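You operate a simulated robot arm through the tools that you are given. There is no shell and no other tool.

The job below is to be done with a simulated two-armed robot. You get a single attempt, and the scene is never put back.

TASK
Fetch the purple sleeve from the packing bench top and set it on the shelf under the packing bench. Then fetch the wheel chock from the packing bench top and set it on the left end of the drawer counter. Then screw the cap back on the tall bottle. Then shut the returns drawer. Then put the pink cup on the middle rack shelf away on the set-up table top. Then fetch the orange hand lamp and set it on the flat pouch. Then press the cure box button three times. Then put the adapter on the shelf under the materials bench away on the service bench top. The order counts. Set down upright: wheel chock, pink cup.

Only the result counts: the job must be done as asked and must still hold three seconds after the hand-in. Knocking over, shifting, dropping, spilling or breaking anything else fails it. Lids that push on must go on centred and level and be pressed home; caps that screw on are set level and turned clockwise until they are tight.

THE ROBOT
Two 7-joint arms with fingered hands on one trunk, on a base that moves. Base frame: it is fixed to the floor where the robot stands at the start and does not move with it; the origin is under the middle of the robot, x ahead of it, y to its left, z up; the surface under the hand at the start is at about z = 0.8. Lengths are in m, angles in degrees, forces in N, time in s.
The left shoulder is at the start at [0.06, 0.126, 1.205], the right one opposite. With the tool pointing down near the work surface each hand reaches from about 0.1 to 0.7 m from the robot's upright axis, wherever it stands, measured 20 degrees to its own side. Places, roughly: adapter [-1.75, -0.75, 0.5]; cure box button [-1.8, -0.7, 0.9]; flat pouch [-4.5, 2.75, 0.75]; hand lamp [-1.5, -0.75, 1]; left end of the drawer counter (24x25 cm) [-2.46, 0.6, 0.86]; pink cup (7x7x8 cm) [0.2, 2, 0.9]; returns drawer [0.3, 0.4, 0.6]; service bench top [-3, -1.2, 0.8]; set-up table top [-3.5, 1.2, 0.8]; shelf under the packing bench [0.7, 0.2, 0.2]; sleeve [0.75, 0, 0.75]; tall bottle [0.75, 0.25, 1]; wheel chock [0.5, 0, 0.75]. Payload 2.5 kg a hand.
The tool frame of a hand sits at the grasp point between the pads (the TCP): z along the fingers, y along the line on which they close. The tips reach 0.03 m beyond it. The gripper opens to 0.104 m; its body begins 0.035 m behind the TCP. The gripper is a hand of 5 fingers: y runs from the thumb to the fingers, the wrist lies at [-0.015, -0.104, -0.178] in the tool frame, and closing takes about 1.5 s.
Orientation is that of the tool frame in the base frame, as [roll, pitch, yaw] about the fixed x, y, z axes, in that order (R = Rz(yaw) Ry(pitch) Rx(roll)). With the fingers straight down and the wrist toward the robot, the tool's x, y and z point along [0, 1, 0], [1, 0, 0] and [0, 0, -1] of the base frame.

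THE INTERFACE
- The arms move only by the tool play_rows. It takes "left_series", "right_series" or both (then of equal length, played together; a hand with none holds still); each is a list of rows, each an object of numbers (a shift or turn left out is 0, a gripper value left out holds the last): "dx", "dy", "dz": the shift along the base's x, y, z in m; "wx", "wy", "wz": the turn, a rotation vector about the base's x, y, z in degrees. In form: [{"dx": .., "dy": .., "dz": .., "wx": .., "wy": .., "wz": ..}, ...]. A call has 1 to 20 rows; each row is the pose to reach, as a shift and turn from the pose commanded when the call began. "left_grip" and "right_grip" are, for a hand that has rows, the closure, from 0 (fully open) to 1 (shut), set as the call begins (left out, the last holds). Each row takes 0.2 s and may step no farther than 0.05 m and 8.6 degrees from the row before; otherwise, or with a gripper value out of range, the whole call is refused. A pose out of reach is approached as far as the arm can. The call stops where the force on the tool passes 40 N (or 10 N more than at its start, if that is more) or the arm is blocked; 0.2 s more then pass. The fingers move at their own pace (about 0.153 m/s each) and stop on an object; they squeeze with about 21 N. The grip force told is the motor's: it shows also when the fingers shut on nothing. Time passes only in rows, and 0.2 s behind the last, so rows that repeat a pose let the fingers close. The reply holds the time, the measured pose of the TCP, the force on the tool along the base axes, the opening and the grip force, in the units named above and with some noise, with the torque about the TCP (base axes, N m) and any sound that the robot's microphone picked up.
- Cameras (640 x 400 px; columns grow to the right, rows downward): "scene" is now at [0.1171, 0.0354, 1.4107]; the picture's right is [0.41, -0.91, 0.00], its down [-0.54, -0.24, -0.81] and it looks along [0.74, 0.33, -0.59] (base axes); focal length 214 px, centre (320, 200). "left" rides on the left gripper at [-0.08, -0.078, -0.141] in its tool frame; the picture's right is [-0.78, -0.30, 0.56], its down [0.53, -0.78, 0.33] and it looks along [0.33, 0.56, 0.76] (tool axes); focal length 247 px, centre (320, 200). "right" rides on the right gripper at [0.08, -0.078, -0.141] in its tool frame; the picture's right is [-0.78, 0.30, -0.56], its down [-0.53, -0.78, 0.33] and it looks along [-0.33, 0.56, 0.76] (tool axes); focal length 247 px, centre (320, 200). There is no depth. A picture from a camera that has moved, and an enlarged one, comes with that camera's place and axes in the base frame and with its lens.
- camera(camera): a new picture of that camera. No time passes.
- lift_body(by): slides the trunk up (or, below 0, down) by that many m; the arms and the scene camera ride with it, the base frame stays. It gives what a move gives, with no picture.
- steer(legs): drives the robot by 1 to 6 legs, each [ahead, left, turn to the left] in m, m and degrees, along the robot's own axes; the way and the turn of a leg run together, so that a leg with both is an arc; at most 1.5 m and 180 degrees a leg. The arms and the cameras ride along, it lands a little off, and it stops where it bumps. It gives what a move gives.
- grasp_type(shape, hand): the hand has 5 fingers and takes this shape, open, in about a second: jaw (thumb against the fingers, like two jaws); tri (thumb and two fingers); tip (a fingertip pinch); poke (one finger out to press); point (the index stretched); flat (the hand flat); cup (the hand cupped); fist (a fist). The gripper value then closes the fingers along that shape, each until it touches; the sizes above hold for jaw. It gives what a move gives, with no picture.
- aim_head(pan, tilt): turns the head with the scene camera to pan (to the left, within 86 degrees either way) and tilt (down, from -29 to 69), counted from straight ahead of the robot. It gives what a move gives.
- close_up(camera, box): a new picture of the part [left, top, right, bottom] of that camera's present view, enlarged. No time passes.
- hand_in(): hands the job in; it is judged then, once.

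Nothing tells you exact positions but the pictures and the camera data. Unless the task says otherwise, let go and move clear before handing in.

The tools are called after ">>>" as name(argument=value, ...) on one line, values as JSON. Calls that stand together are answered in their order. play_rows: Moves the arms, as the interface text tells. Its arguments: {"type":"object","properties":{"left_series":{"type":"array"},"left_grip":{"type":"number"},"right_series":{"type":"array"},"right_grip":{"type":"number"}},"required":[]} The other tools are called the same way: lift_body (by) moves the trunk up or down; grasp_type (shape, hand) gives the hand a shape; steer (legs) drives the base; aim_head (pan, tilt) turns the head that bears the scene camera; camera (camera) takes a picture; close_up (camera, box) takes an enlarged picture of a part of a camera's view; hand_in () hands the job in.

At the start:

```text
time_s: 0.0
left_position: [0.4482, 0.2701, 1.2746]
left_tool_rot: [-179.9, 0.0, 90.0]
left_contact_force: [0.8, 0.0, -0.3]
left_moment: [0.03, 0.0, 0.03]
left_opening: 0.1038
left_gripper_force: 0.0
left_shape: jaw
right_position: [0.531, -0.135, 1.2726]
right_tool_rot: [-180.0, 0.0, 90.0]
right_contact_force: [0.8, 0.4, -0.3]
right_moment: [0.03, -0.02, -0.03]
right_opening: 0.1034
right_gripper_force: 0.1
right_shape: jaw
trunk travel left (down, up): [-0.6, 0.34]
robot x, y, heading: [0.0029, 0.0009, 0.2]
head pan, tilt (commanded): [24.0, 36.2]
```

scene: 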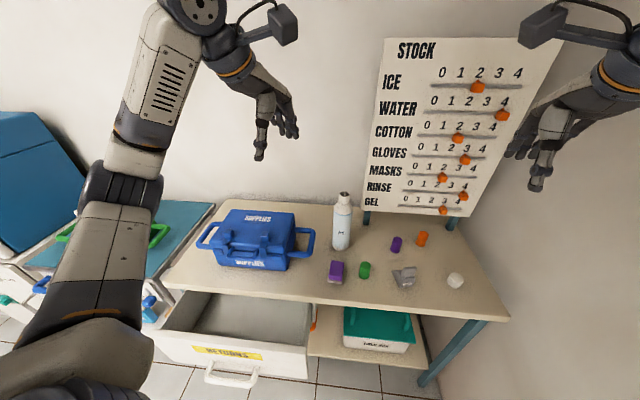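
right: 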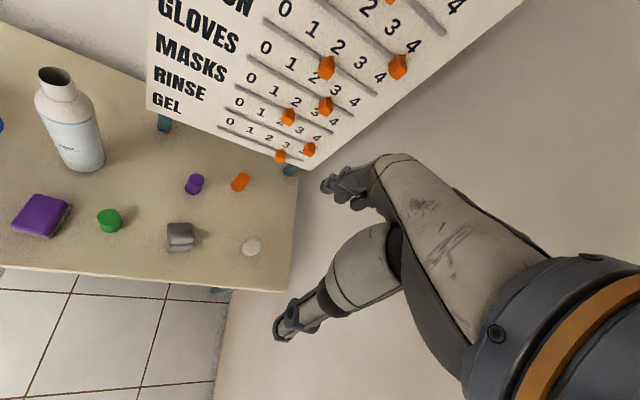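
left: 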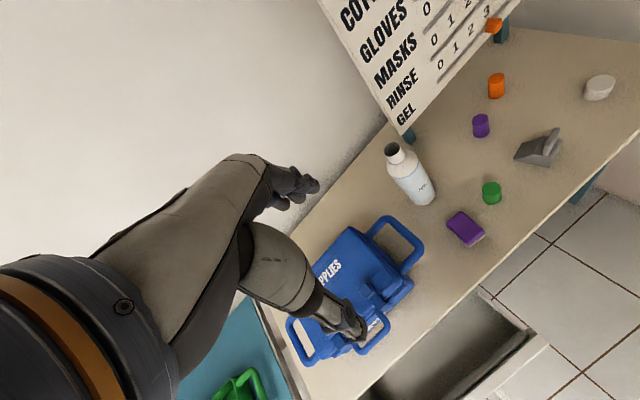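

I see the packing bench ahead with a blue supplies case, a bottle, a purple block, a green piece, a purple and an orange cylinder, the grey chock and a white cap. I take closer looks before moving.

>>> close_up(camera="scene", box=[300, 180, 500, 305])

>>> close_up(camera="right", box=[0, 140, 300, 300])

>>> close_up(camera="left", box=[360, 60, 640, 260])

>>> close_up(camera="scene", box=[140, 270, 460, 400])

```text
3.20 times, centred on (400, 242) of scene
camera zoom: at [0.1171, 0.0354, 1.4107], right [0.41, -0.91, 0.0], down [-0.54, -0.24, -0.81], along [0.74, 0.33, -0.59], focal length 686 px, centre (64, 64)
```

zoom: 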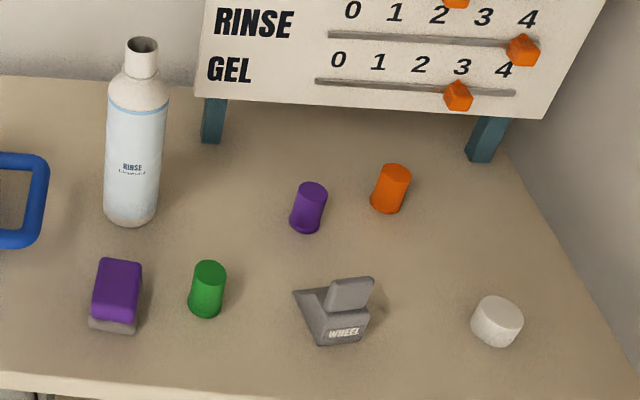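

```text
2.13 times, centred on (150, 220) of right
camera zoom: at [0.452, -0.0538, 1.4127], right [0.3, -0.78, 0.56], down [-0.78, -0.53, -0.33], along [0.56, -0.33, -0.76], focal length 527 px, centre (683, 157)
```

zoom: 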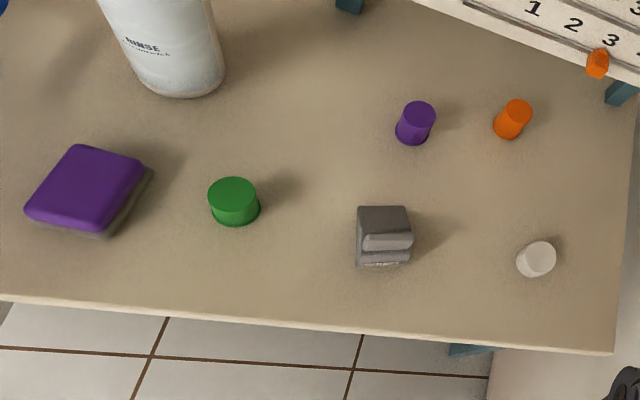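

```text
2.00 times, centred on (500, 160) of left
camera zoom: at [0.3709, 0.1902, 1.4165], right [-0.3, -0.78, -0.56], down [-0.78, 0.53, -0.33], along [0.56, 0.33, -0.76], focal length 494 px, centre (-40, 280)
```

zoom: 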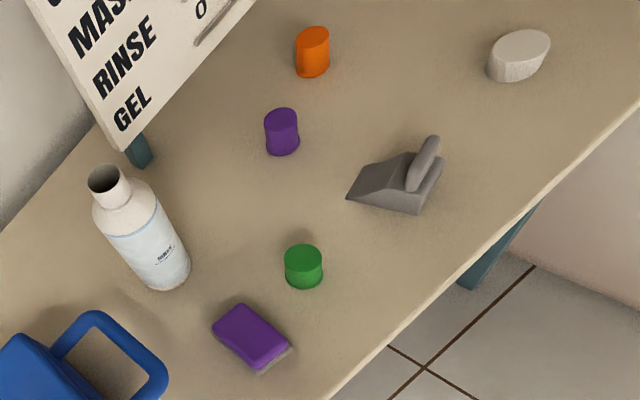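

```text
2.00 times, centred on (300, 335) of scene
camera zoom: at [0.1171, 0.0354, 1.4107], right [0.41, -0.91, 0.0], down [-0.54, -0.24, -0.81], along [0.74, 0.33, -0.59], focal length 429 px, centre (360, -70)
```

zoom: 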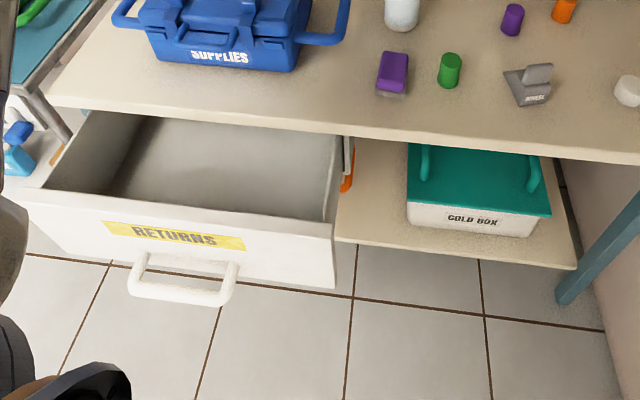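

The purple cylinder at about [0.75, -0.01] looks like the sleeve; the white disc at about [0.68, -0.21] may be the bottle's cap. I look around the room with the head before acting.

>>> aim_head(pan=80, tilt=25)

>>> camera(camera="scene")

>>> aim_head(pan=-80, tilt=25)

>>> camera(camera="scene")

>>> aim_head(pan=0, tilt=55)

>>> camera(camera="scene")

```text
time_s: 1.2
left_position: [0.4492, 0.2708, 1.2752]
left_tool_rot: [-180.0, 0.1, 89.9]
left_contact_force: [0.8, 0.6, -0.7]
left_moment: [-0.03, 0.01, 0.03]
left_opening: 0.1037
left_gripper_force: 0.0
left_shape: jaw
right_position: [0.5316, -0.1348, 1.2729]
right_tool_rot: [179.9, 0.0, 90.0]
right_contact_force: [-0.5, 0.2, 0.4]
right_moment: [-0.02, 0.0, 0.05]
right_opening: 0.1034
right_gripper_force: 0.1
right_shape: jaw
trunk travel left (down, up): [-0.6, 0.34]
robot x, y, heading: [0.0013, 0.0043, -0.1]
head pan, tilt (commanded): [80.0, 25.0]
```

```text
taken
camera scene: at [0.0534, 0.0905, 1.4282], right [0.98, -0.17, 0.0], down [-0.07, -0.42, -0.91], along [0.16, 0.89, -0.42], focal length 214 px, centre (320, 200)
```

scene: 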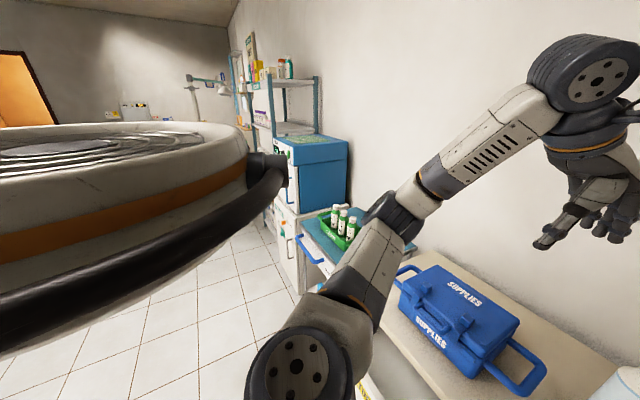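

```text
time_s: 3.7
left_position: [0.448, 0.2705, 1.2737]
left_tool_rot: [180.0, 0.0, 90.0]
left_contact_force: [-0.7, -0.2, -0.1]
left_moment: [-0.01, -0.02, 0.02]
left_opening: 0.1036
left_gripper_force: 0.1
left_shape: jaw
right_position: [0.5309, -0.1345, 1.2722]
right_tool_rot: [180.0, 0.0, 90.1]
right_contact_force: [-0.5, 0.7, 0.4]
right_moment: [-0.01, 0.05, 0.0]
right_opening: 0.1036
right_gripper_force: 0.0
right_shape: jaw
trunk travel left (down, up): [-0.6, 0.34]
robot x, y, heading: [-0.0004, -0.0006, 0.0]
head pan, tilt (commanded): [-80.0, 25.0]
```

```text
taken
camera scene: at [0.0533, -0.0909, 1.4282], right [-0.98, -0.17, 0.0], down [-0.07, 0.42, -0.91], along [0.16, -0.89, -0.42], focal length 214 px, centre (320, 200)
```

scene: 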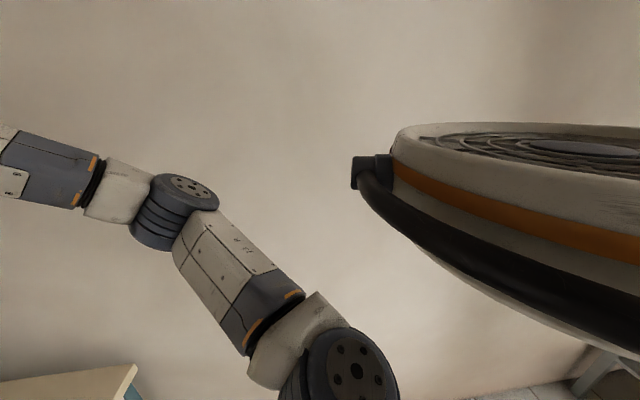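

```text
time_s: 5.2
left_position: [0.4485, 0.2697, 1.2745]
left_tool_rot: [180.0, 0.0, 90.1]
left_contact_force: [0.1, 0.2, 0.6]
left_moment: [-0.02, -0.02, 0.04]
left_opening: 0.1035
left_gripper_force: 0.1
left_shape: jaw
right_position: [0.5307, -0.1342, 1.2719]
right_tool_rot: [179.9, 0.0, 90.1]
right_contact_force: [0.0, 0.7, -0.4]
right_moment: [-0.03, 0.01, -0.03]
right_opening: 0.1036
right_gripper_force: 0.0
right_shape: jaw
trunk travel left (down, up): [-0.6, 0.34]
robot x, y, heading: [0.0029, 0.0019, 0.2]
head pan, tilt (commanded): [0.0, 55.0]
```

```text
taken
camera scene: at [0.1094, -0.0003, 1.3842], right [0.0, -1.0, 0.0], down [-0.82, 0.0, -0.57], along [0.57, 0.0, -0.82], focal length 214 px, centre (320, 200)
```

scene: 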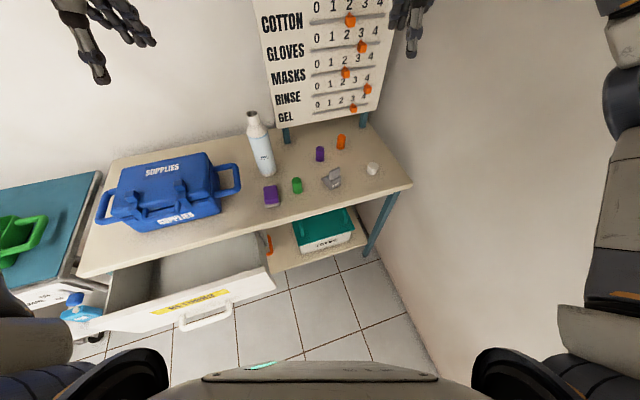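

The bench runs at about 18° to the base frame (its normal points along yaw 18°); the sleeve is 0.75 m out, beyond reach, so I'll turn square to the bench and come closer on the right of the open drawer. First I check what lies low in front of the base.

>>> aim_head(pan=0, tilt=69)

>>> camera(camera="scene")

>>> aim_head(pan=60, tilt=60)

>>> camera(camera="scene")

>>> aim_head(pan=-60, tilt=60)

>>> camera(camera="scene")

```text
time_s: 6.0
left_position: [0.4488, 0.2697, 1.2753]
left_tool_rot: [-179.9, 0.0, 90.0]
left_contact_force: [0.3, 0.1, 0.1]
left_moment: [-0.03, -0.01, -0.01]
left_opening: 0.1041
left_gripper_force: 0.0
left_shape: jaw
right_position: [0.5297, -0.1345, 1.2719]
right_tool_rot: [180.0, 0.0, 89.9]
right_contact_force: [-0.3, -0.4, -0.4]
right_moment: [-0.04, -0.03, 0.0]
right_opening: 0.1035
right_gripper_force: 0.1
right_shape: jaw
trunk travel left (down, up): [-0.6, 0.34]
robot x, y, heading: [-0.0003, -0.0001, 0.1]
head pan, tilt (commanded): [0.0, 68.8]
```

```text
taken
camera scene: at [0.0933, -0.0002, 1.3688], right [0.0, -1.0, 0.0], down [-0.93, 0.0, -0.36], along [0.36, 0.0, -0.93], focal length 214 px, centre (320, 200)
```

scene: 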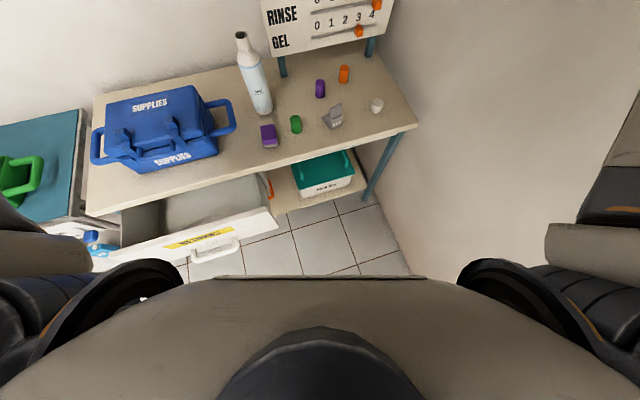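

```text
time_s: 7.3
left_position: [0.4482, 0.2694, 1.2752]
left_tool_rot: [-180.0, 0.1, 90.0]
left_contact_force: [-0.1, 0.0, -0.1]
left_moment: [0.03, 0.01, 0.01]
left_opening: 0.1037
left_gripper_force: 0.1
left_shape: jaw
right_position: [0.5293, -0.1352, 1.2722]
right_tool_rot: [180.0, -0.1, 89.9]
right_contact_force: [0.3, 0.6, 0.3]
right_moment: [-0.01, -0.01, -0.02]
right_opening: 0.1035
right_gripper_force: 0.1
right_shape: jaw
trunk travel left (down, up): [-0.6, 0.34]
robot x, y, heading: [-0.0038, -0.0002, 0.2]
head pan, tilt (commanded): [60.0, 60.0]
```

```text
taken
camera scene: at [0.0707, 0.0575, 1.3781], right [0.87, -0.5, 0.0], down [-0.43, -0.75, -0.5], along [0.25, 0.43, -0.87], focal length 214 px, centre (320, 200)
```

scene: 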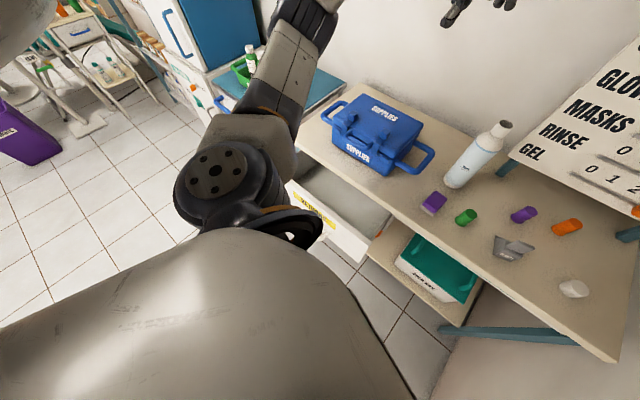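

```text
time_s: 9.3
left_position: [0.4489, 0.27, 1.2748]
left_tool_rot: [179.9, 0.0, 89.8]
left_contact_force: [-1.5, 0.9, 0.3]
left_moment: [-0.02, -0.03, 0.02]
left_opening: 0.1036
left_gripper_force: 0.1
left_shape: jaw
right_position: [0.5305, -0.1345, 1.2725]
right_tool_rot: [-180.0, 0.0, 90.0]
right_contact_force: [-0.3, -0.4, -0.3]
right_moment: [-0.02, 0.01, -0.01]
right_opening: 0.1035
right_gripper_force: 0.1
right_shape: jaw
trunk travel left (down, up): [-0.6, 0.34]
robot x, y, heading: [0.0011, -0.0043, -0.1]
head pan, tilt (commanded): [-60.0, 60.0]
```

```text
taken
camera scene: at [0.0707, -0.0579, 1.3782], right [-0.87, -0.5, 0.0], down [-0.43, 0.75, -0.5], along [0.25, -0.43, -0.87], focal length 214 px, centre (320, 200)
```

scene: 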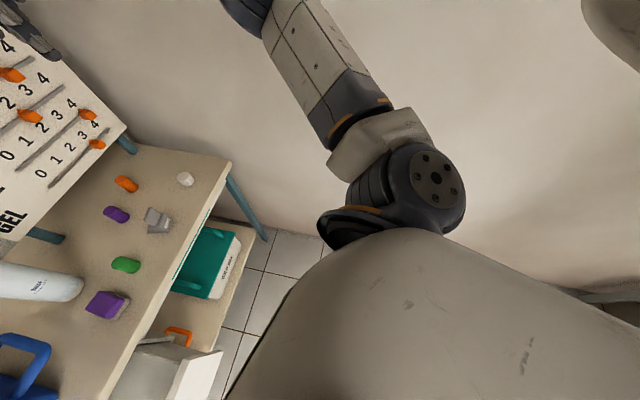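

>>> close_up(camera="scene", box=[120, 220, 280, 400])

>>> steer(legs=[[0, 0, 18.2], [0, -0.18, 0]])

>>> aim_head(pan=20, tilt=55)

>>> camera(camera="scene")

```text
2.22 times, centred on (200, 310) of scene
camera zoom: at [0.0707, -0.0579, 1.3782], right [-0.87, -0.5, 0.0], down [-0.43, 0.75, -0.5], along [0.25, -0.43, -0.87], focal length 477 px, centre (587, -44)
```

zoom: 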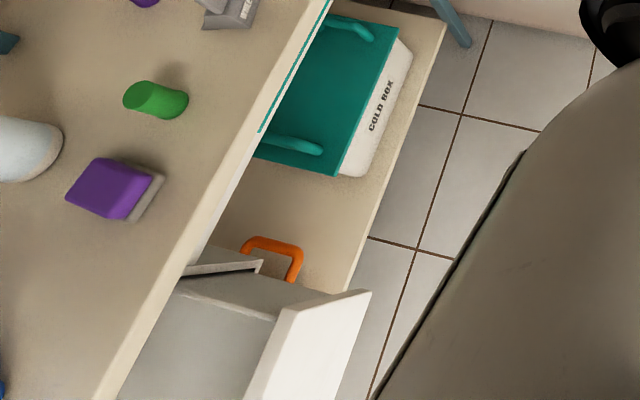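

```text
time_s: 11.7
left_position: [0.3782, 0.3022, 1.2633]
left_tool_rot: [-179.8, 1.8, 107.8]
left_contact_force: [0.1, 0.1, -0.1]
left_moment: [-0.01, 0.0, -0.01]
left_opening: 0.1039
left_gripper_force: 0.1
left_shape: jaw
right_position: [0.5801, -0.0578, 1.2759]
right_tool_rot: [-179.8, 1.8, 107.9]
right_contact_force: [-0.3, 0.3, -0.3]
right_moment: [0.03, 0.0, 0.03]
right_opening: 0.1039
right_gripper_force: 0.1
right_shape: jaw
trunk travel left (down, up): [-0.6, 0.34]
robot x, y, heading: [0.0407, -0.1246, 17.7]
head pan, tilt (commanded): [-60.0, 60.0]
stopped in leg 2: the robot was blocked; the commanded pose is now the measured one
```

```text
time_s: 13.2
left_position: [0.3768, 0.3024, 1.2635]
left_tool_rot: [-179.8, 2.1, 108.0]
left_contact_force: [-0.1, -1.2, -0.4]
left_moment: [-0.01, -0.02, 0.01]
left_opening: 0.1038
left_gripper_force: 0.0
left_shape: jaw
right_position: [0.5786, -0.0579, 1.2758]
right_tool_rot: [-179.9, 2.0, 108.0]
right_contact_force: [-0.4, 0.2, 0.7]
right_moment: [-0.01, 0.01, -0.01]
right_opening: 0.1041
right_gripper_force: 0.1
right_shape: jaw
trunk travel left (down, up): [-0.6, 0.34]
robot x, y, heading: [0.0382, -0.1261, 18.2]
head pan, tilt (commanded): [20.0, 55.0]
```

```text
taken
camera scene: at [0.1246, -0.033, 1.3822], right [0.61, -0.79, 0.03], down [-0.64, -0.52, -0.56], along [0.46, 0.32, -0.83], focal length 214 px, centre (320, 200)
```

scene: 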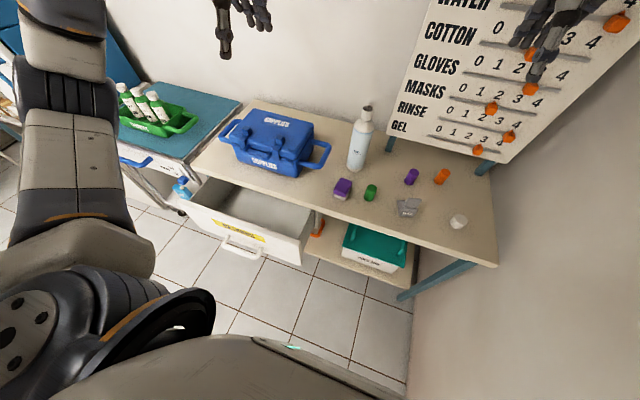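

The robot bumped the right wall with the right arm or base and is leaning slightly, so I back off to the left a little.

>>> steer(legs=[[0, 0.05, 0]])

>>> aim_head(pan=-70, tilt=45)

>>> camera(camera="scene")

```text
time_s: 14.1
left_position: [0.371, 0.3147, 1.2749]
left_tool_rot: [180.0, 0.0, 108.0]
left_contact_force: [-0.1, 0.0, 0.1]
left_moment: [0.01, 0.0, -0.01]
left_opening: 0.1039
left_gripper_force: 0.0
left_shape: jaw
right_position: [0.5726, -0.0469, 1.273]
right_tool_rot: [-180.0, 0.0, 108.0]
right_contact_force: [-0.9, -0.8, -0.8]
right_moment: [0.02, -0.02, 0.0]
right_opening: 0.1035
right_gripper_force: 0.0
right_shape: jaw
trunk travel left (down, up): [-0.6, 0.34]
robot x, y, heading: [0.0288, -0.0814, 18.5]
head pan, tilt (commanded): [20.0, 55.0]
```

```text
time_s: 15.8
left_position: [0.3707, 0.3141, 1.274]
left_tool_rot: [-179.8, -0.1, 108.0]
left_contact_force: [-0.3, -0.4, 0.1]
left_moment: [0.01, -0.01, 0.0]
left_opening: 0.1037
left_gripper_force: 0.1
left_shape: jaw
right_position: [0.5732, -0.0459, 1.2707]
right_tool_rot: [180.0, 0.0, 108.0]
right_contact_force: [0.1, 0.2, -0.3]
right_moment: [0.0, -0.03, 0.03]
right_opening: 0.1039
right_gripper_force: 0.0
right_shape: jaw
trunk travel left (down, up): [-0.6, 0.34]
robot x, y, heading: [0.029, -0.0808, 17.9]
head pan, tilt (commanded): [-70.0, 45.0]
```

```text
taken
camera scene: at [0.1133, -0.1334, 1.3976], right [-0.79, -0.62, 0.0], down [-0.44, 0.56, -0.71], along [0.44, -0.56, -0.71], focal length 214 px, centre (320, 200)
```

scene: 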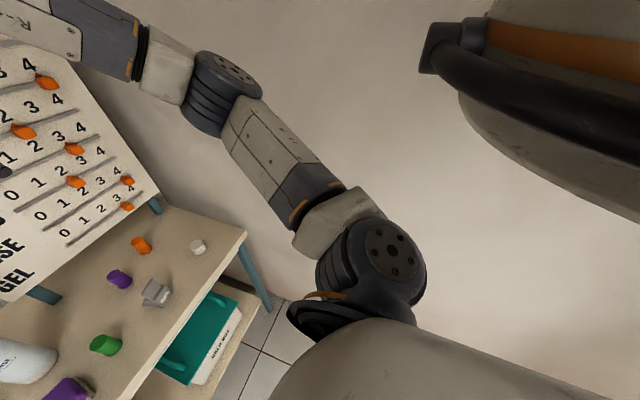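

Now I move 0.1 m closer and look with the head at the sleeve region.

>>> steer(legs=[[0.1, 0.0, 0]])

>>> aim_head(pan=-15, tilt=50)

>>> camera(camera="scene")

>>> camera(camera="right")

```text
time_s: 16.9
left_position: [0.4659, 0.3449, 1.2761]
left_tool_rot: [-179.9, 0.0, 108.0]
left_contact_force: [0.5, 0.4, 0.9]
left_moment: [-0.04, 0.03, -0.05]
left_opening: 0.1038
left_gripper_force: 0.0
left_shape: jaw
right_position: [0.6691, -0.0143, 1.2724]
right_tool_rot: [-179.9, -0.1, 107.9]
right_contact_force: [-0.3, 0.2, 0.3]
right_moment: [-0.01, 0.01, 0.02]
right_opening: 0.1038
right_gripper_force: 0.1
right_shape: jaw
trunk travel left (down, up): [-0.6, 0.34]
robot x, y, heading: [0.1227, -0.0523, 18.0]
head pan, tilt (commanded): [-70.0, 45.0]
```

```text
time_s: 18.2
left_position: [0.4643, 0.3443, 1.2747]
left_tool_rot: [179.9, 0.0, 108.0]
left_contact_force: [-0.4, 0.6, -0.1]
left_moment: [-0.01, 0.03, 0.0]
left_opening: 0.1038
left_gripper_force: 0.0
left_shape: jaw
right_position: [0.6679, -0.015, 1.2712]
right_tool_rot: [179.9, 0.0, 108.0]
right_contact_force: [-0.1, -0.4, 0.2]
right_moment: [0.01, 0.01, 0.0]
right_opening: 0.1036
right_gripper_force: 0.1
right_shape: jaw
trunk travel left (down, up): [-0.6, 0.34]
robot x, y, heading: [0.1221, -0.0505, 18.2]
head pan, tilt (commanded): [-15.0, 50.0]
```

```text
taken
camera scene: at [0.2346, -0.0348, 1.3907], right [0.05, -1.0, 0.0], down [-0.77, -0.04, -0.64], along [0.64, 0.03, -0.77], focal length 214 px, centre (320, 200)
```

scene: 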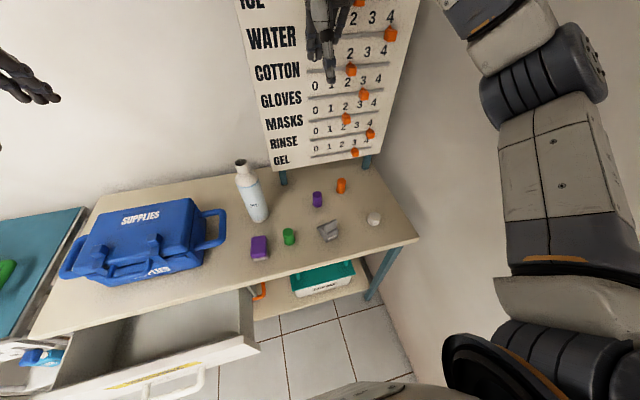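

```text
taken
camera right: at [0.5688, 0.038, 1.4129], right [0.52, -0.65, 0.56], down [-0.57, -0.75, -0.33], along [0.63, -0.15, -0.76], focal length 247 px, centre (320, 200)
```

right: 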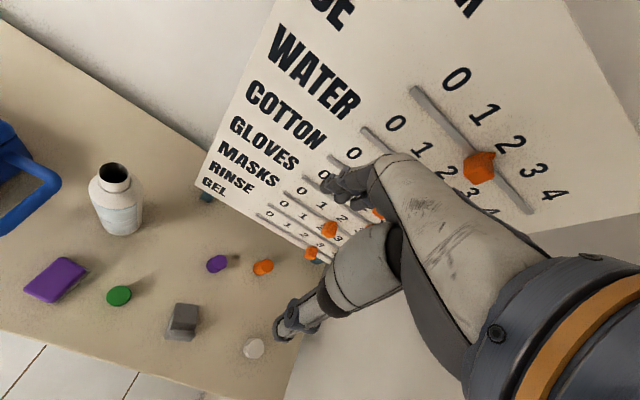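

>>> close_up(camera="scene", box=[230, 150, 430, 275])

>>> close_up(camera="right", box=[80, 220, 290, 370])

```text
3.20 times, centred on (330, 212) of scene
camera zoom: at [0.2346, -0.0348, 1.3907], right [0.05, -1.0, 0.0], down [-0.77, -0.04, -0.64], along [0.64, 0.03, -0.77], focal length 686 px, centre (288, 160)
```

zoom: 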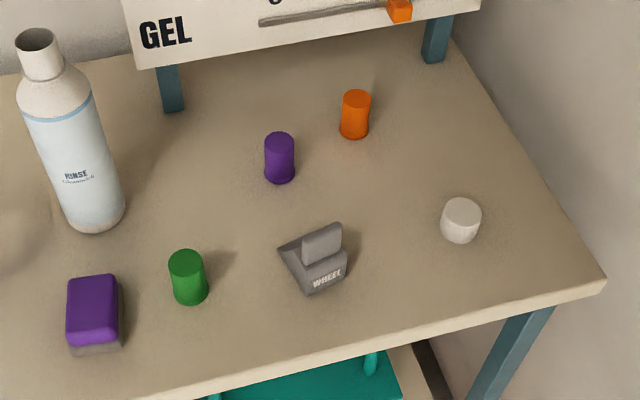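

```text
2.67 times, centred on (185, 295) of right
camera zoom: at [0.5688, 0.038, 1.4129], right [0.52, -0.65, 0.56], down [-0.57, -0.75, -0.33], along [0.63, -0.15, -0.76], focal length 659 px, centre (680, -53)
```

zoom: 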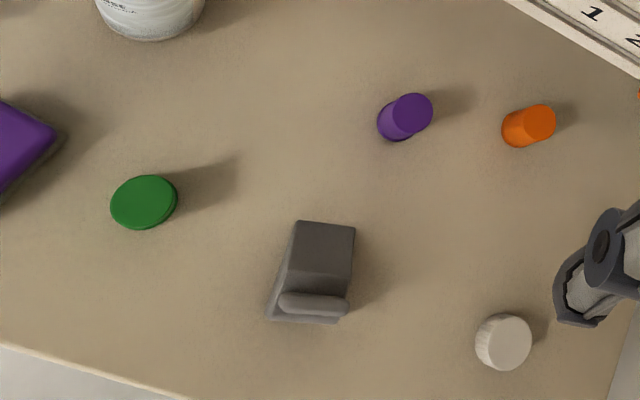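

The bench top comes out at z≈0.80 by triangulation, with the sleeve near [0.708, 0.002] and the ribbed white cap near [0.645, -0.19]. I bring the right hand above the sleeve, slightly yawed so the wrist keeps clear of the chock.

>>> play_rows(right_series=[{"dx": 0.01, "dy": 0.005, "dz": -0.045, "wz": -4}, {"dx": 0.02, "dy": 0.01, "dz": -0.09, "wz": -8}, {"dx": 0.03, "dy": 0.013, "dz": -0.135, "wz": -12}, {"dx": 0.04, "dy": 0.017, "dz": -0.18, "wz": -16}, {"dx": 0.04, "dy": 0.017, "dz": -0.225, "wz": -20}, {"dx": 0.04, "dy": 0.017, "dz": -0.27, "wz": -20}, {"dx": 0.04, "dy": 0.017, "dz": -0.27, "wz": -20}], right_grip=0.0)

>>> camera(camera="right")

>>> close_up(camera="scene", box=[230, 100, 430, 275])

```text
time_s: 19.8
left_position: [0.4648, 0.3451, 1.2753]
left_tool_rot: [180.0, 0.1, 108.0]
left_contact_force: [-0.2, 0.5, -0.2]
left_moment: [-0.01, 0.0, -0.01]
left_opening: 0.1041
left_gripper_force: 0.0
left_shape: jaw
right_position: [0.7075, 0.0028, 1.0042]
right_tool_rot: [-179.9, -0.1, 88.0]
right_contact_force: [0.6, -0.3, -0.1]
right_moment: [0.0, -0.01, -0.01]
right_opening: 0.1037
right_gripper_force: 0.2
right_shape: jaw
trunk travel left (down, up): [-0.6, 0.34]
robot x, y, heading: [0.1212, -0.0515, 18.0]
head pan, tilt (commanded): [-15.0, 50.0]
```

```text
taken
camera right: at [0.632, 0.0853, 1.1443], right [0.27, -0.79, 0.56], down [-0.79, -0.51, -0.33], along [0.54, -0.35, -0.76], focal length 247 px, centre (320, 200)
```

right: 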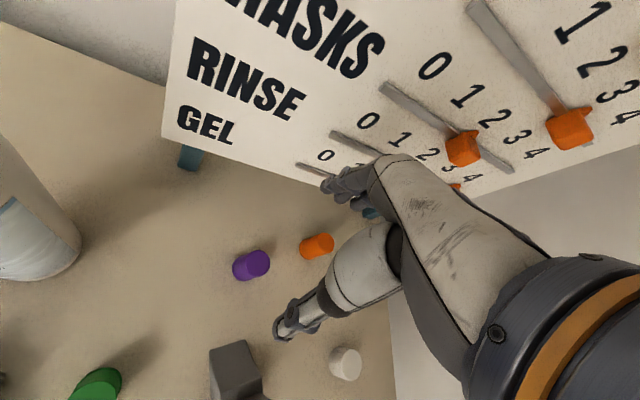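

```text
2.29 times, centred on (330, 188) of scene
camera zoom: at [0.2344, -0.0347, 1.3907], right [0.05, -1.0, 0.0], down [-0.76, -0.04, -0.64], along [0.64, 0.03, -0.77], focal length 490 px, centre (297, 229)
```

zoom: 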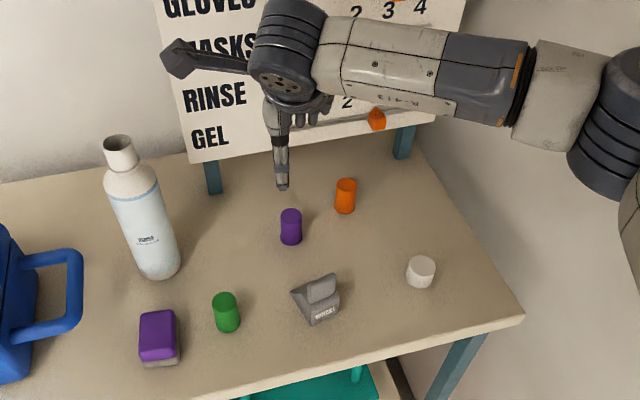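

>>> close_up(camera="right", box=[180, 200, 380, 325])

```text
3.20 times, centred on (280, 262) of right
camera zoom: at [0.632, 0.0853, 1.1443], right [0.27, -0.79, 0.56], down [-0.79, -0.51, -0.33], along [0.54, -0.35, -0.76], focal length 790 px, centre (448, 0)
```

zoom: 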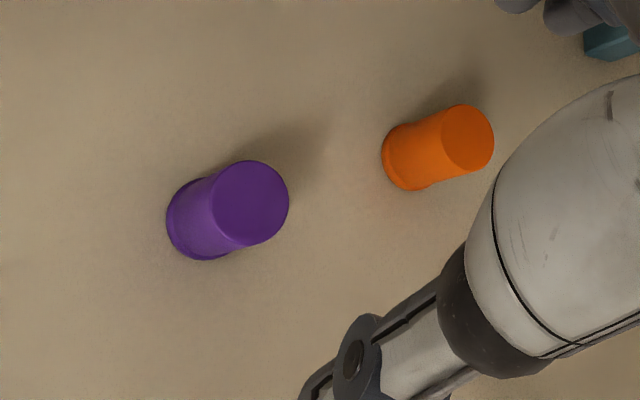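

The sleeve stands at [0.712, 0.003], top at about 0.857. I lower the hand over it and close.

>>> play_rows(right_series=[{"dx": 0.004, "dz": -0.045}, {"dx": 0.004, "dz": -0.09}, {"dx": 0.004, "dz": -0.125}, {"dx": 0.004, "dz": -0.15}, {"dx": 0.004, "dz": -0.164}, {"dx": 0.004, "dz": -0.164}])

>>> close_up(camera="scene", box=[230, 130, 430, 255])

>>> camera(camera="right")

```text
time_s: 21.2
left_position: [0.4653, 0.3455, 1.2748]
left_tool_rot: [180.0, 0.0, 107.9]
left_contact_force: [-0.7, 0.5, 0.5]
left_moment: [0.0, 0.0, 0.02]
left_opening: 0.1036
left_gripper_force: 0.1
left_shape: jaw
right_position: [0.712, 0.0006, 0.8384]
right_tool_rot: [180.0, 0.1, 88.0]
right_contact_force: [-0.9, -0.3, 0.6]
right_moment: [0.02, -0.01, -0.04]
right_opening: 0.1034
right_gripper_force: 0.1
right_shape: jaw
trunk travel left (down, up): [-0.6, 0.34]
robot x, y, heading: [0.1224, -0.0489, 17.9]
head pan, tilt (commanded): [-15.0, 50.0]
```

```text
3.20 times, centred on (330, 192) of scene
camera zoom: at [0.2346, -0.0347, 1.3907], right [0.05, -1.0, 0.0], down [-0.77, -0.04, -0.64], along [0.64, 0.03, -0.77], focal length 686 px, centre (288, 224)
```

zoom: 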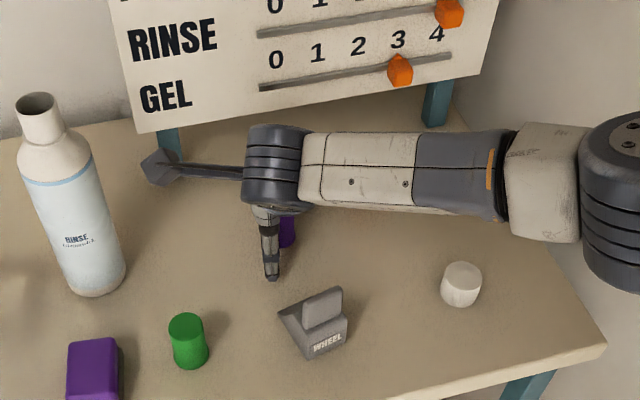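

```text
taken
camera right: at [0.6361, 0.0848, 0.9788], right [0.27, -0.79, 0.56], down [-0.79, -0.51, -0.33], along [0.54, -0.35, -0.76], focal length 247 px, centre (320, 200)
```

right: 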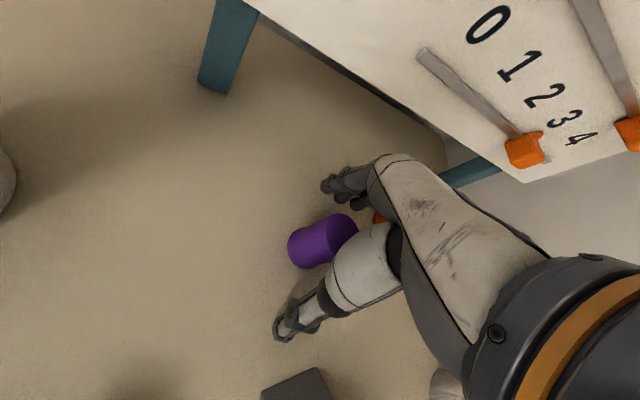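

The hand straddles the sleeve; I close the fingers and lift slightly.

>>> play_rows(right_series=[{"dz": 0}, {"dz": 0}, {"dz": 0}, {"dz": 0}, {"dz": 0}, {"dz": 0}, {"dz": 0}, {"dz": 0}, {"dz": 0}, {"dz": 0.02}, {"dz": 0.04}], right_grip=1.0)

>>> camera(camera="right")

>>> close_up(camera="scene", box=[230, 130, 430, 255])

```text
time_s: 23.6
left_position: [0.4657, 0.3459, 1.2748]
left_tool_rot: [180.0, 0.1, 108.0]
left_contact_force: [-0.3, 0.8, 0.3]
left_moment: [0.02, 0.01, 0.0]
left_opening: 0.1038
left_gripper_force: 0.1
left_shape: jaw
right_position: [0.7119, 0.001, 0.8803]
right_tool_rot: [180.0, 0.0, 88.1]
right_contact_force: [-0.3, -0.5, -0.9]
right_moment: [-0.03, -0.01, 0.01]
right_opening: 0.0233
right_gripper_force: 20.4
right_shape: jaw
trunk travel left (down, up): [-0.6, 0.34]
robot x, y, heading: [0.1252, -0.048, 17.5]
head pan, tilt (commanded): [-15.0, 50.0]
```

```text
taken
camera right: at [0.636, 0.085, 1.0196], right [0.27, -0.79, 0.56], down [-0.79, -0.51, -0.33], along [0.54, -0.35, -0.76], focal length 247 px, centre (320, 200)
```

right: 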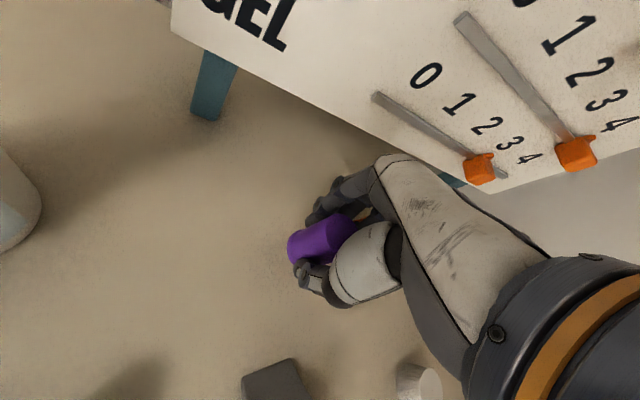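

```text
3.20 times, centred on (330, 192) of scene
camera zoom: at [0.2345, -0.0347, 1.3907], right [0.05, -1.0, 0.0], down [-0.77, -0.04, -0.64], along [0.64, 0.03, -0.77], focal length 686 px, centre (288, 224)
```

zoom: 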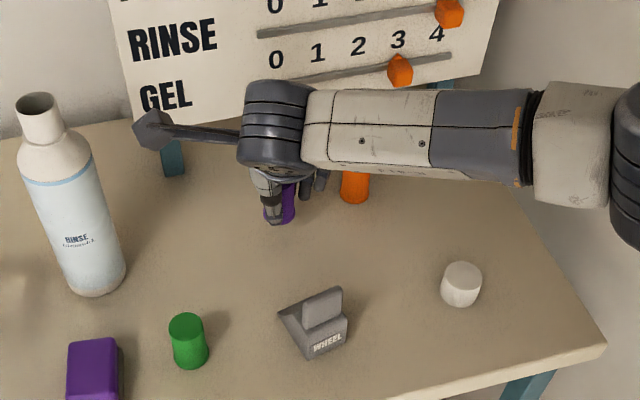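

The sleeve is held (opening 23 mm, 20 N). I raise it, pull it back, and drive backwards so I can lower the trunk and look at the shelf.

>>> play_rows(right_series=[{"dz": 0.045}, {"dz": 0.09}, {"dz": 0.135}, {"dx": -0.02, "dy": -0.007, "dz": 0.175}, {"dx": -0.06, "dy": -0.02, "dz": 0.2}, {"dx": -0.1, "dy": -0.034, "dz": 0.2}, {"dx": -0.14, "dy": -0.048, "dz": 0.2}, {"dx": -0.16, "dy": -0.053, "dz": 0.2}])

>>> steer(legs=[[-0.4, 0, 0]])

>>> lift_body(by=-0.5)

>>> aim_head(pan=3, tilt=30)

>>> camera(camera="scene")

```text
time_s: 25.4
left_position: [0.4657, 0.3433, 1.2755]
left_tool_rot: [179.9, 0.0, 108.0]
left_contact_force: [0.3, 0.1, 0.2]
left_moment: [-0.01, -0.01, -0.01]
left_opening: 0.1037
left_gripper_force: 0.1
left_shape: jaw
right_position: [0.5506, -0.0516, 1.0791]
right_tool_rot: [179.9, -0.1, 87.9]
right_contact_force: [0.1, -0.6, -0.1]
right_moment: [-0.01, 0.02, 0.04]
right_opening: 0.0237
right_gripper_force: 21.3
right_shape: jaw
trunk travel left (down, up): [-0.6, 0.34]
robot x, y, heading: [0.1222, -0.0471, 18.2]
head pan, tilt (commanded): [-15.0, 50.0]
```

```text
time_s: 27.9
left_position: [0.0824, 0.2201, 1.2744]
left_tool_rot: [-180.0, 0.0, 107.9]
left_contact_force: [0.0, 0.0, -0.3]
left_moment: [-0.02, 0.01, -0.01]
left_opening: 0.1038
left_gripper_force: 0.1
left_shape: jaw
right_position: [0.1682, -0.176, 1.0801]
right_tool_rot: [-180.0, 0.1, 88.0]
right_contact_force: [-0.6, 0.1, -0.5]
right_moment: [0.0, 0.02, 0.06]
right_opening: 0.0238
right_gripper_force: 20.7
right_shape: jaw
trunk travel left (down, up): [-0.6, 0.34]
robot x, y, heading: [-0.2604, -0.1734, 17.9]
head pan, tilt (commanded): [-15.0, 50.0]
```

```text
refused: -0.5 is not a number from -0.4 to 0.4
```

```text
time_s: 28.7
left_position: [0.0829, 0.2187, 1.275]
left_tool_rot: [-179.9, 0.0, 108.0]
left_contact_force: [-1.1, -0.1, -0.2]
left_moment: [0.0, 0.0, -0.01]
left_opening: 0.1037
left_gripper_force: 0.0
left_shape: jaw
right_position: [0.1692, -0.1777, 1.0783]
right_tool_rot: [-180.0, 0.0, 88.1]
right_contact_force: [-0.4, -0.1, -0.4]
right_moment: [0.0, -0.03, 0.01]
right_opening: 0.0234
right_gripper_force: 21.2
right_shape: jaw
trunk travel left (down, up): [-0.6, 0.34]
robot x, y, heading: [-0.2656, -0.1746, 18.0]
head pan, tilt (commanded): [3.0, 30.0]
```

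```text
taken
camera scene: at [-0.1411, -0.1307, 1.4202], right [0.36, -0.93, 0.0], down [-0.47, -0.18, -0.87], along [0.81, 0.31, -0.5], focal length 214 px, centre (320, 200)
```

scene: 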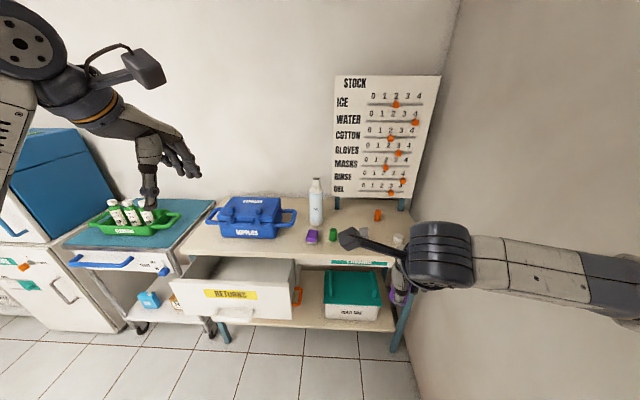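

>>> lift_body(by=-0.4)

>>> aim_head(pan=3, tilt=25)

>>> camera(camera="scene")

>>> close_up(camera="scene", box=[220, 150, 440, 300])

>>> camera(camera="right")

```text
time_s: 32.5
left_position: [0.0826, 0.2206, 0.8748]
left_tool_rot: [-179.9, 0.0, 108.0]
left_contact_force: [0.1, -0.3, -0.8]
left_moment: [0.01, 0.0, 0.03]
left_opening: 0.1037
left_gripper_force: 0.0
left_shape: jaw
right_position: [0.1678, -0.1755, 0.6784]
right_tool_rot: [-179.9, 0.1, 88.0]
right_contact_force: [0.6, 0.3, 0.1]
right_moment: [0.0, 0.01, -0.06]
right_opening: 0.0232
right_gripper_force: 20.9
right_shape: jaw
trunk travel left (down, up): [-0.2, 0.74]
robot x, y, heading: [-0.2618, -0.1769, 18.0]
head pan, tilt (commanded): [3.0, 30.0]
```

```text
time_s: 33.2
left_position: [0.0836, 0.2197, 0.8748]
left_tool_rot: [-179.9, 0.0, 107.9]
left_contact_force: [0.0, -0.1, -0.1]
left_moment: [-0.01, 0.01, -0.01]
left_opening: 0.1035
left_gripper_force: 0.2
left_shape: jaw
right_position: [0.1683, -0.1758, 0.68]
right_tool_rot: [179.9, -0.1, 88.0]
right_contact_force: [-0.3, -0.7, 0.0]
right_moment: [-0.01, -0.01, 0.01]
right_opening: 0.0238
right_gripper_force: 20.9
right_shape: jaw
trunk travel left (down, up): [-0.2, 0.74]
robot x, y, heading: [-0.2643, -0.1766, 18.3]
head pan, tilt (commanded): [3.0, 25.0]
```

```text
taken
camera scene: at [-0.1395, -0.13, 1.0282], right [0.36, -0.93, 0.0], down [-0.4, -0.15, -0.91], along [0.85, 0.32, -0.42], focal length 214 px, centre (320, 200)
```

scene: 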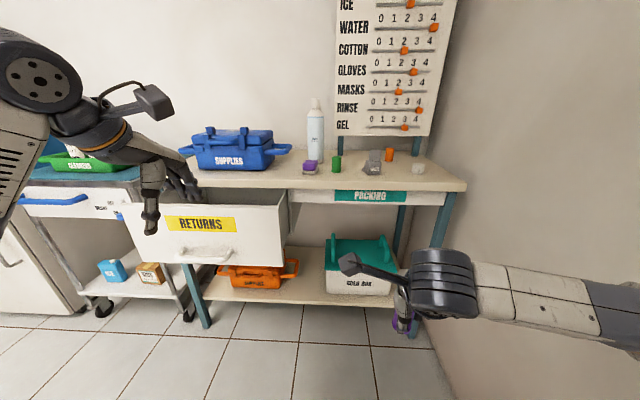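

```text
2.67 times, centred on (330, 225) of scene
camera zoom: at [-0.1395, -0.13, 1.0282], right [0.36, -0.93, 0.0], down [-0.4, -0.15, -0.91], along [0.85, 0.32, -0.42], focal length 572 px, centre (293, 133)
```

zoom: 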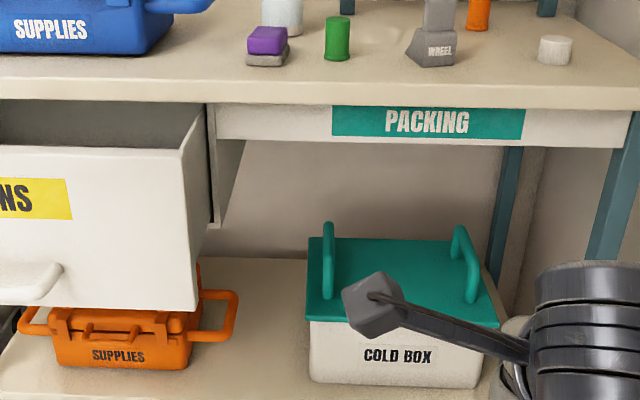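

```text
taken
camera right: at [0.0927, -0.0929, 0.8191], right [0.27, -0.79, 0.56], down [-0.8, -0.51, -0.33], along [0.54, -0.35, -0.76], focal length 247 px, centre (320, 200)
```

right: 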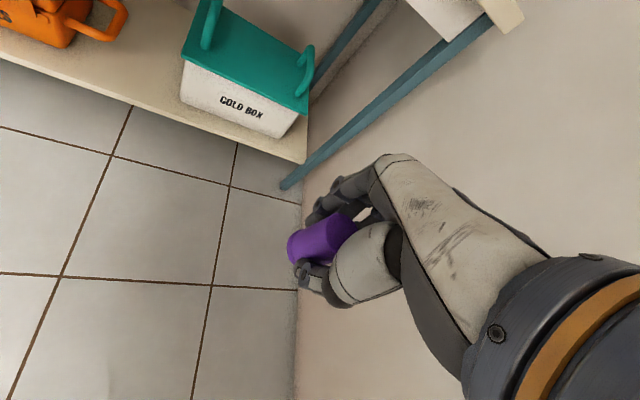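

The shelf (z≈0.17) has an orange supplies box at left and a cold box at right, with a free gap between them around base [0.56, 0.17]. I raise and tuck the left arm, lower the trunk fully, then drive in.

>>> play_rows(left_series=[{"dz": 0.05}, {"dz": 0.1}, {"dz": 0.15}, {"dz": 0.2}, {"dx": -0.03, "dy": -0.01, "dz": 0.24}, {"dx": -0.06, "dy": -0.02, "dz": 0.28}, {"dx": -0.095, "dy": -0.031, "dz": 0.3}, {"dx": -0.095, "dy": -0.031, "dz": 0.3}], right_series=[{"wz": 4}, {"wz": 8}, {"wz": 12}, {"wz": 16}, {"wz": 18}, {"wz": 18}, {"wz": 18}, {"wz": 18}])

>>> lift_body(by=-0.2)

>>> camera(camera="scene")

>>> camera(camera="left")

```text
refused: row 5 steps farther than a row can; nothing moved
```

```text
time_s: 35.4
left_position: [0.0825, 0.2209, 0.6753]
left_tool_rot: [-179.9, -0.1, 108.0]
left_contact_force: [0.3, -0.7, -0.6]
left_moment: [-0.01, 0.0, 0.03]
left_opening: 0.1036
left_gripper_force: 0.1
left_shape: jaw
right_position: [0.1687, -0.176, 0.4796]
right_tool_rot: [180.0, 0.1, 88.1]
right_contact_force: [-0.4, 0.3, 0.4]
right_moment: [-0.03, -0.02, 0.01]
right_opening: 0.0237
right_gripper_force: 20.3
right_shape: jaw
trunk travel left (down, up): [0.0, 0.94]
robot x, y, heading: [-0.2618, -0.1776, 18.0]
head pan, tilt (commanded): [3.0, 25.0]
```

```text
taken
camera scene: at [-0.1395, -0.13, 0.8283], right [0.36, -0.93, 0.0], down [-0.39, -0.15, -0.91], along [0.85, 0.32, -0.42], focal length 214 px, centre (320, 200)
```

scene: 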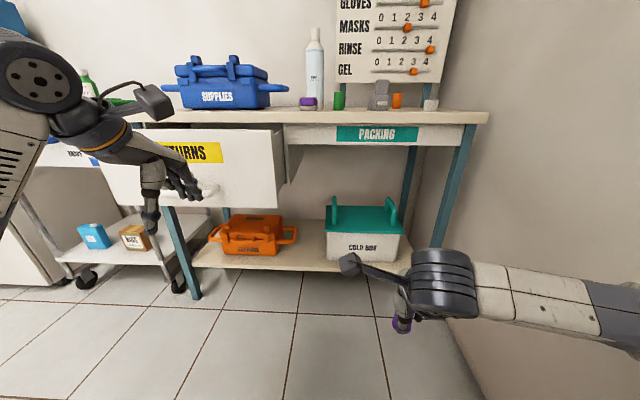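

```text
taken
camera left: at [0.0336, 0.1203, 0.8165], right [-0.04, -0.83, -0.56], down [-0.9, 0.27, -0.33], along [0.43, 0.49, -0.76], focal length 247 px, centre (320, 200)
```

left: 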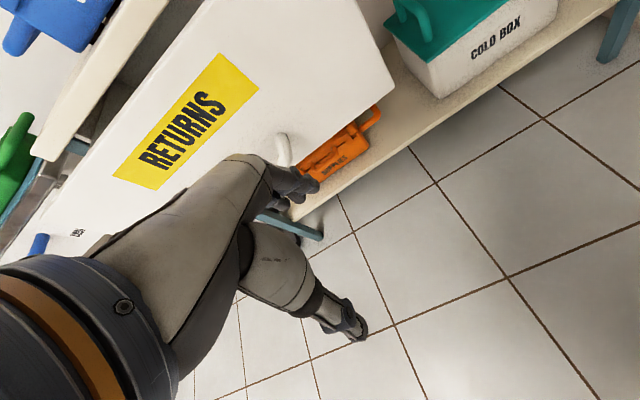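

The left move was refused for one oversize step and nothing was touched; I redo it with smaller steps: left hand back first, then up.

>>> play_rows(left_series=[{"dx": -0.04, "dy": -0.013}, {"dx": -0.08, "dy": -0.026, "dz": 0.02}, {"dx": -0.095, "dy": -0.031, "dz": 0.06}, {"dx": -0.095, "dy": -0.031, "dz": 0.105}, {"dx": -0.095, "dy": -0.031, "dz": 0.15}, {"dx": -0.095, "dy": -0.031, "dz": 0.195}, {"dx": -0.095, "dy": -0.031, "dz": 0.24}, {"dx": -0.095, "dy": -0.031, "dz": 0.285}, {"dx": -0.095, "dy": -0.031, "dz": 0.32}, {"dx": -0.095, "dy": -0.031, "dz": 0.32}], right_series=[{"wz": 4}, {"wz": 8}, {"wz": 12}, {"wz": 16}, {"wz": 18}, {"wz": 18}, {"wz": 18}, {"wz": 18}, {"wz": 18}, {"wz": 18}])

>>> camera(camera="scene")

```text
time_s: 37.6
left_position: [-0.023, 0.1792, 0.9178]
left_tool_rot: [-180.0, 0.1, 108.0]
left_contact_force: [0.1, 1.2, -0.2]
left_moment: [-0.01, -0.02, -0.01]
left_opening: 0.1037
left_gripper_force: 0.1
left_shape: jaw
left hand out of reach, approached as far as the arm can: row 7, 8, 9, 10
right_position: [0.168, -0.1761, 0.4789]
right_tool_rot: [180.0, 0.0, 106.0]
right_contact_force: [0.4, 0.4, -0.6]
right_moment: [-0.03, -0.01, -0.02]
right_opening: 0.0237
right_gripper_force: 21.5
right_shape: jaw
trunk travel left (down, up): [0.0, 0.94]
robot x, y, heading: [-0.264, -0.1796, 17.8]
head pan, tilt (commanded): [3.0, 25.0]
```

```text
taken
camera scene: at [-0.1395, -0.13, 0.8282], right [0.36, -0.93, 0.0], down [-0.39, -0.15, -0.91], along [0.85, 0.32, -0.42], focal length 214 px, centre (320, 200)
```

scene: 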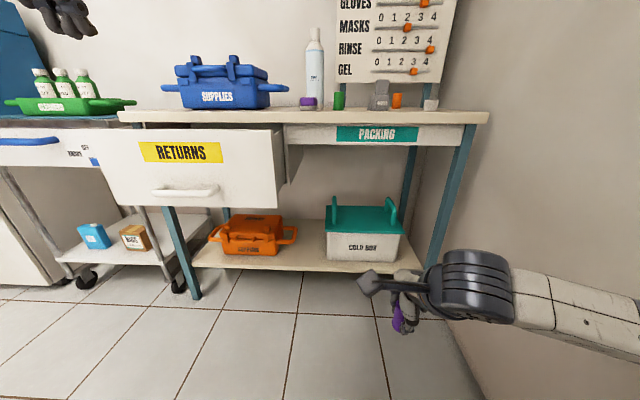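

>>> close_up(camera="scene", box=[200, 190, 420, 310])

```text
2.91 times, centred on (310, 250) of scene
camera zoom: at [-0.1395, -0.13, 0.8282], right [0.36, -0.93, 0.0], down [-0.39, -0.15, -0.91], along [0.85, 0.32, -0.42], focal length 624 px, centre (349, 54)
```

zoom: 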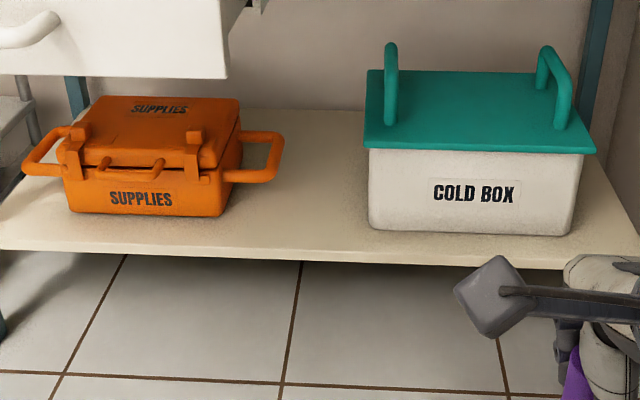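

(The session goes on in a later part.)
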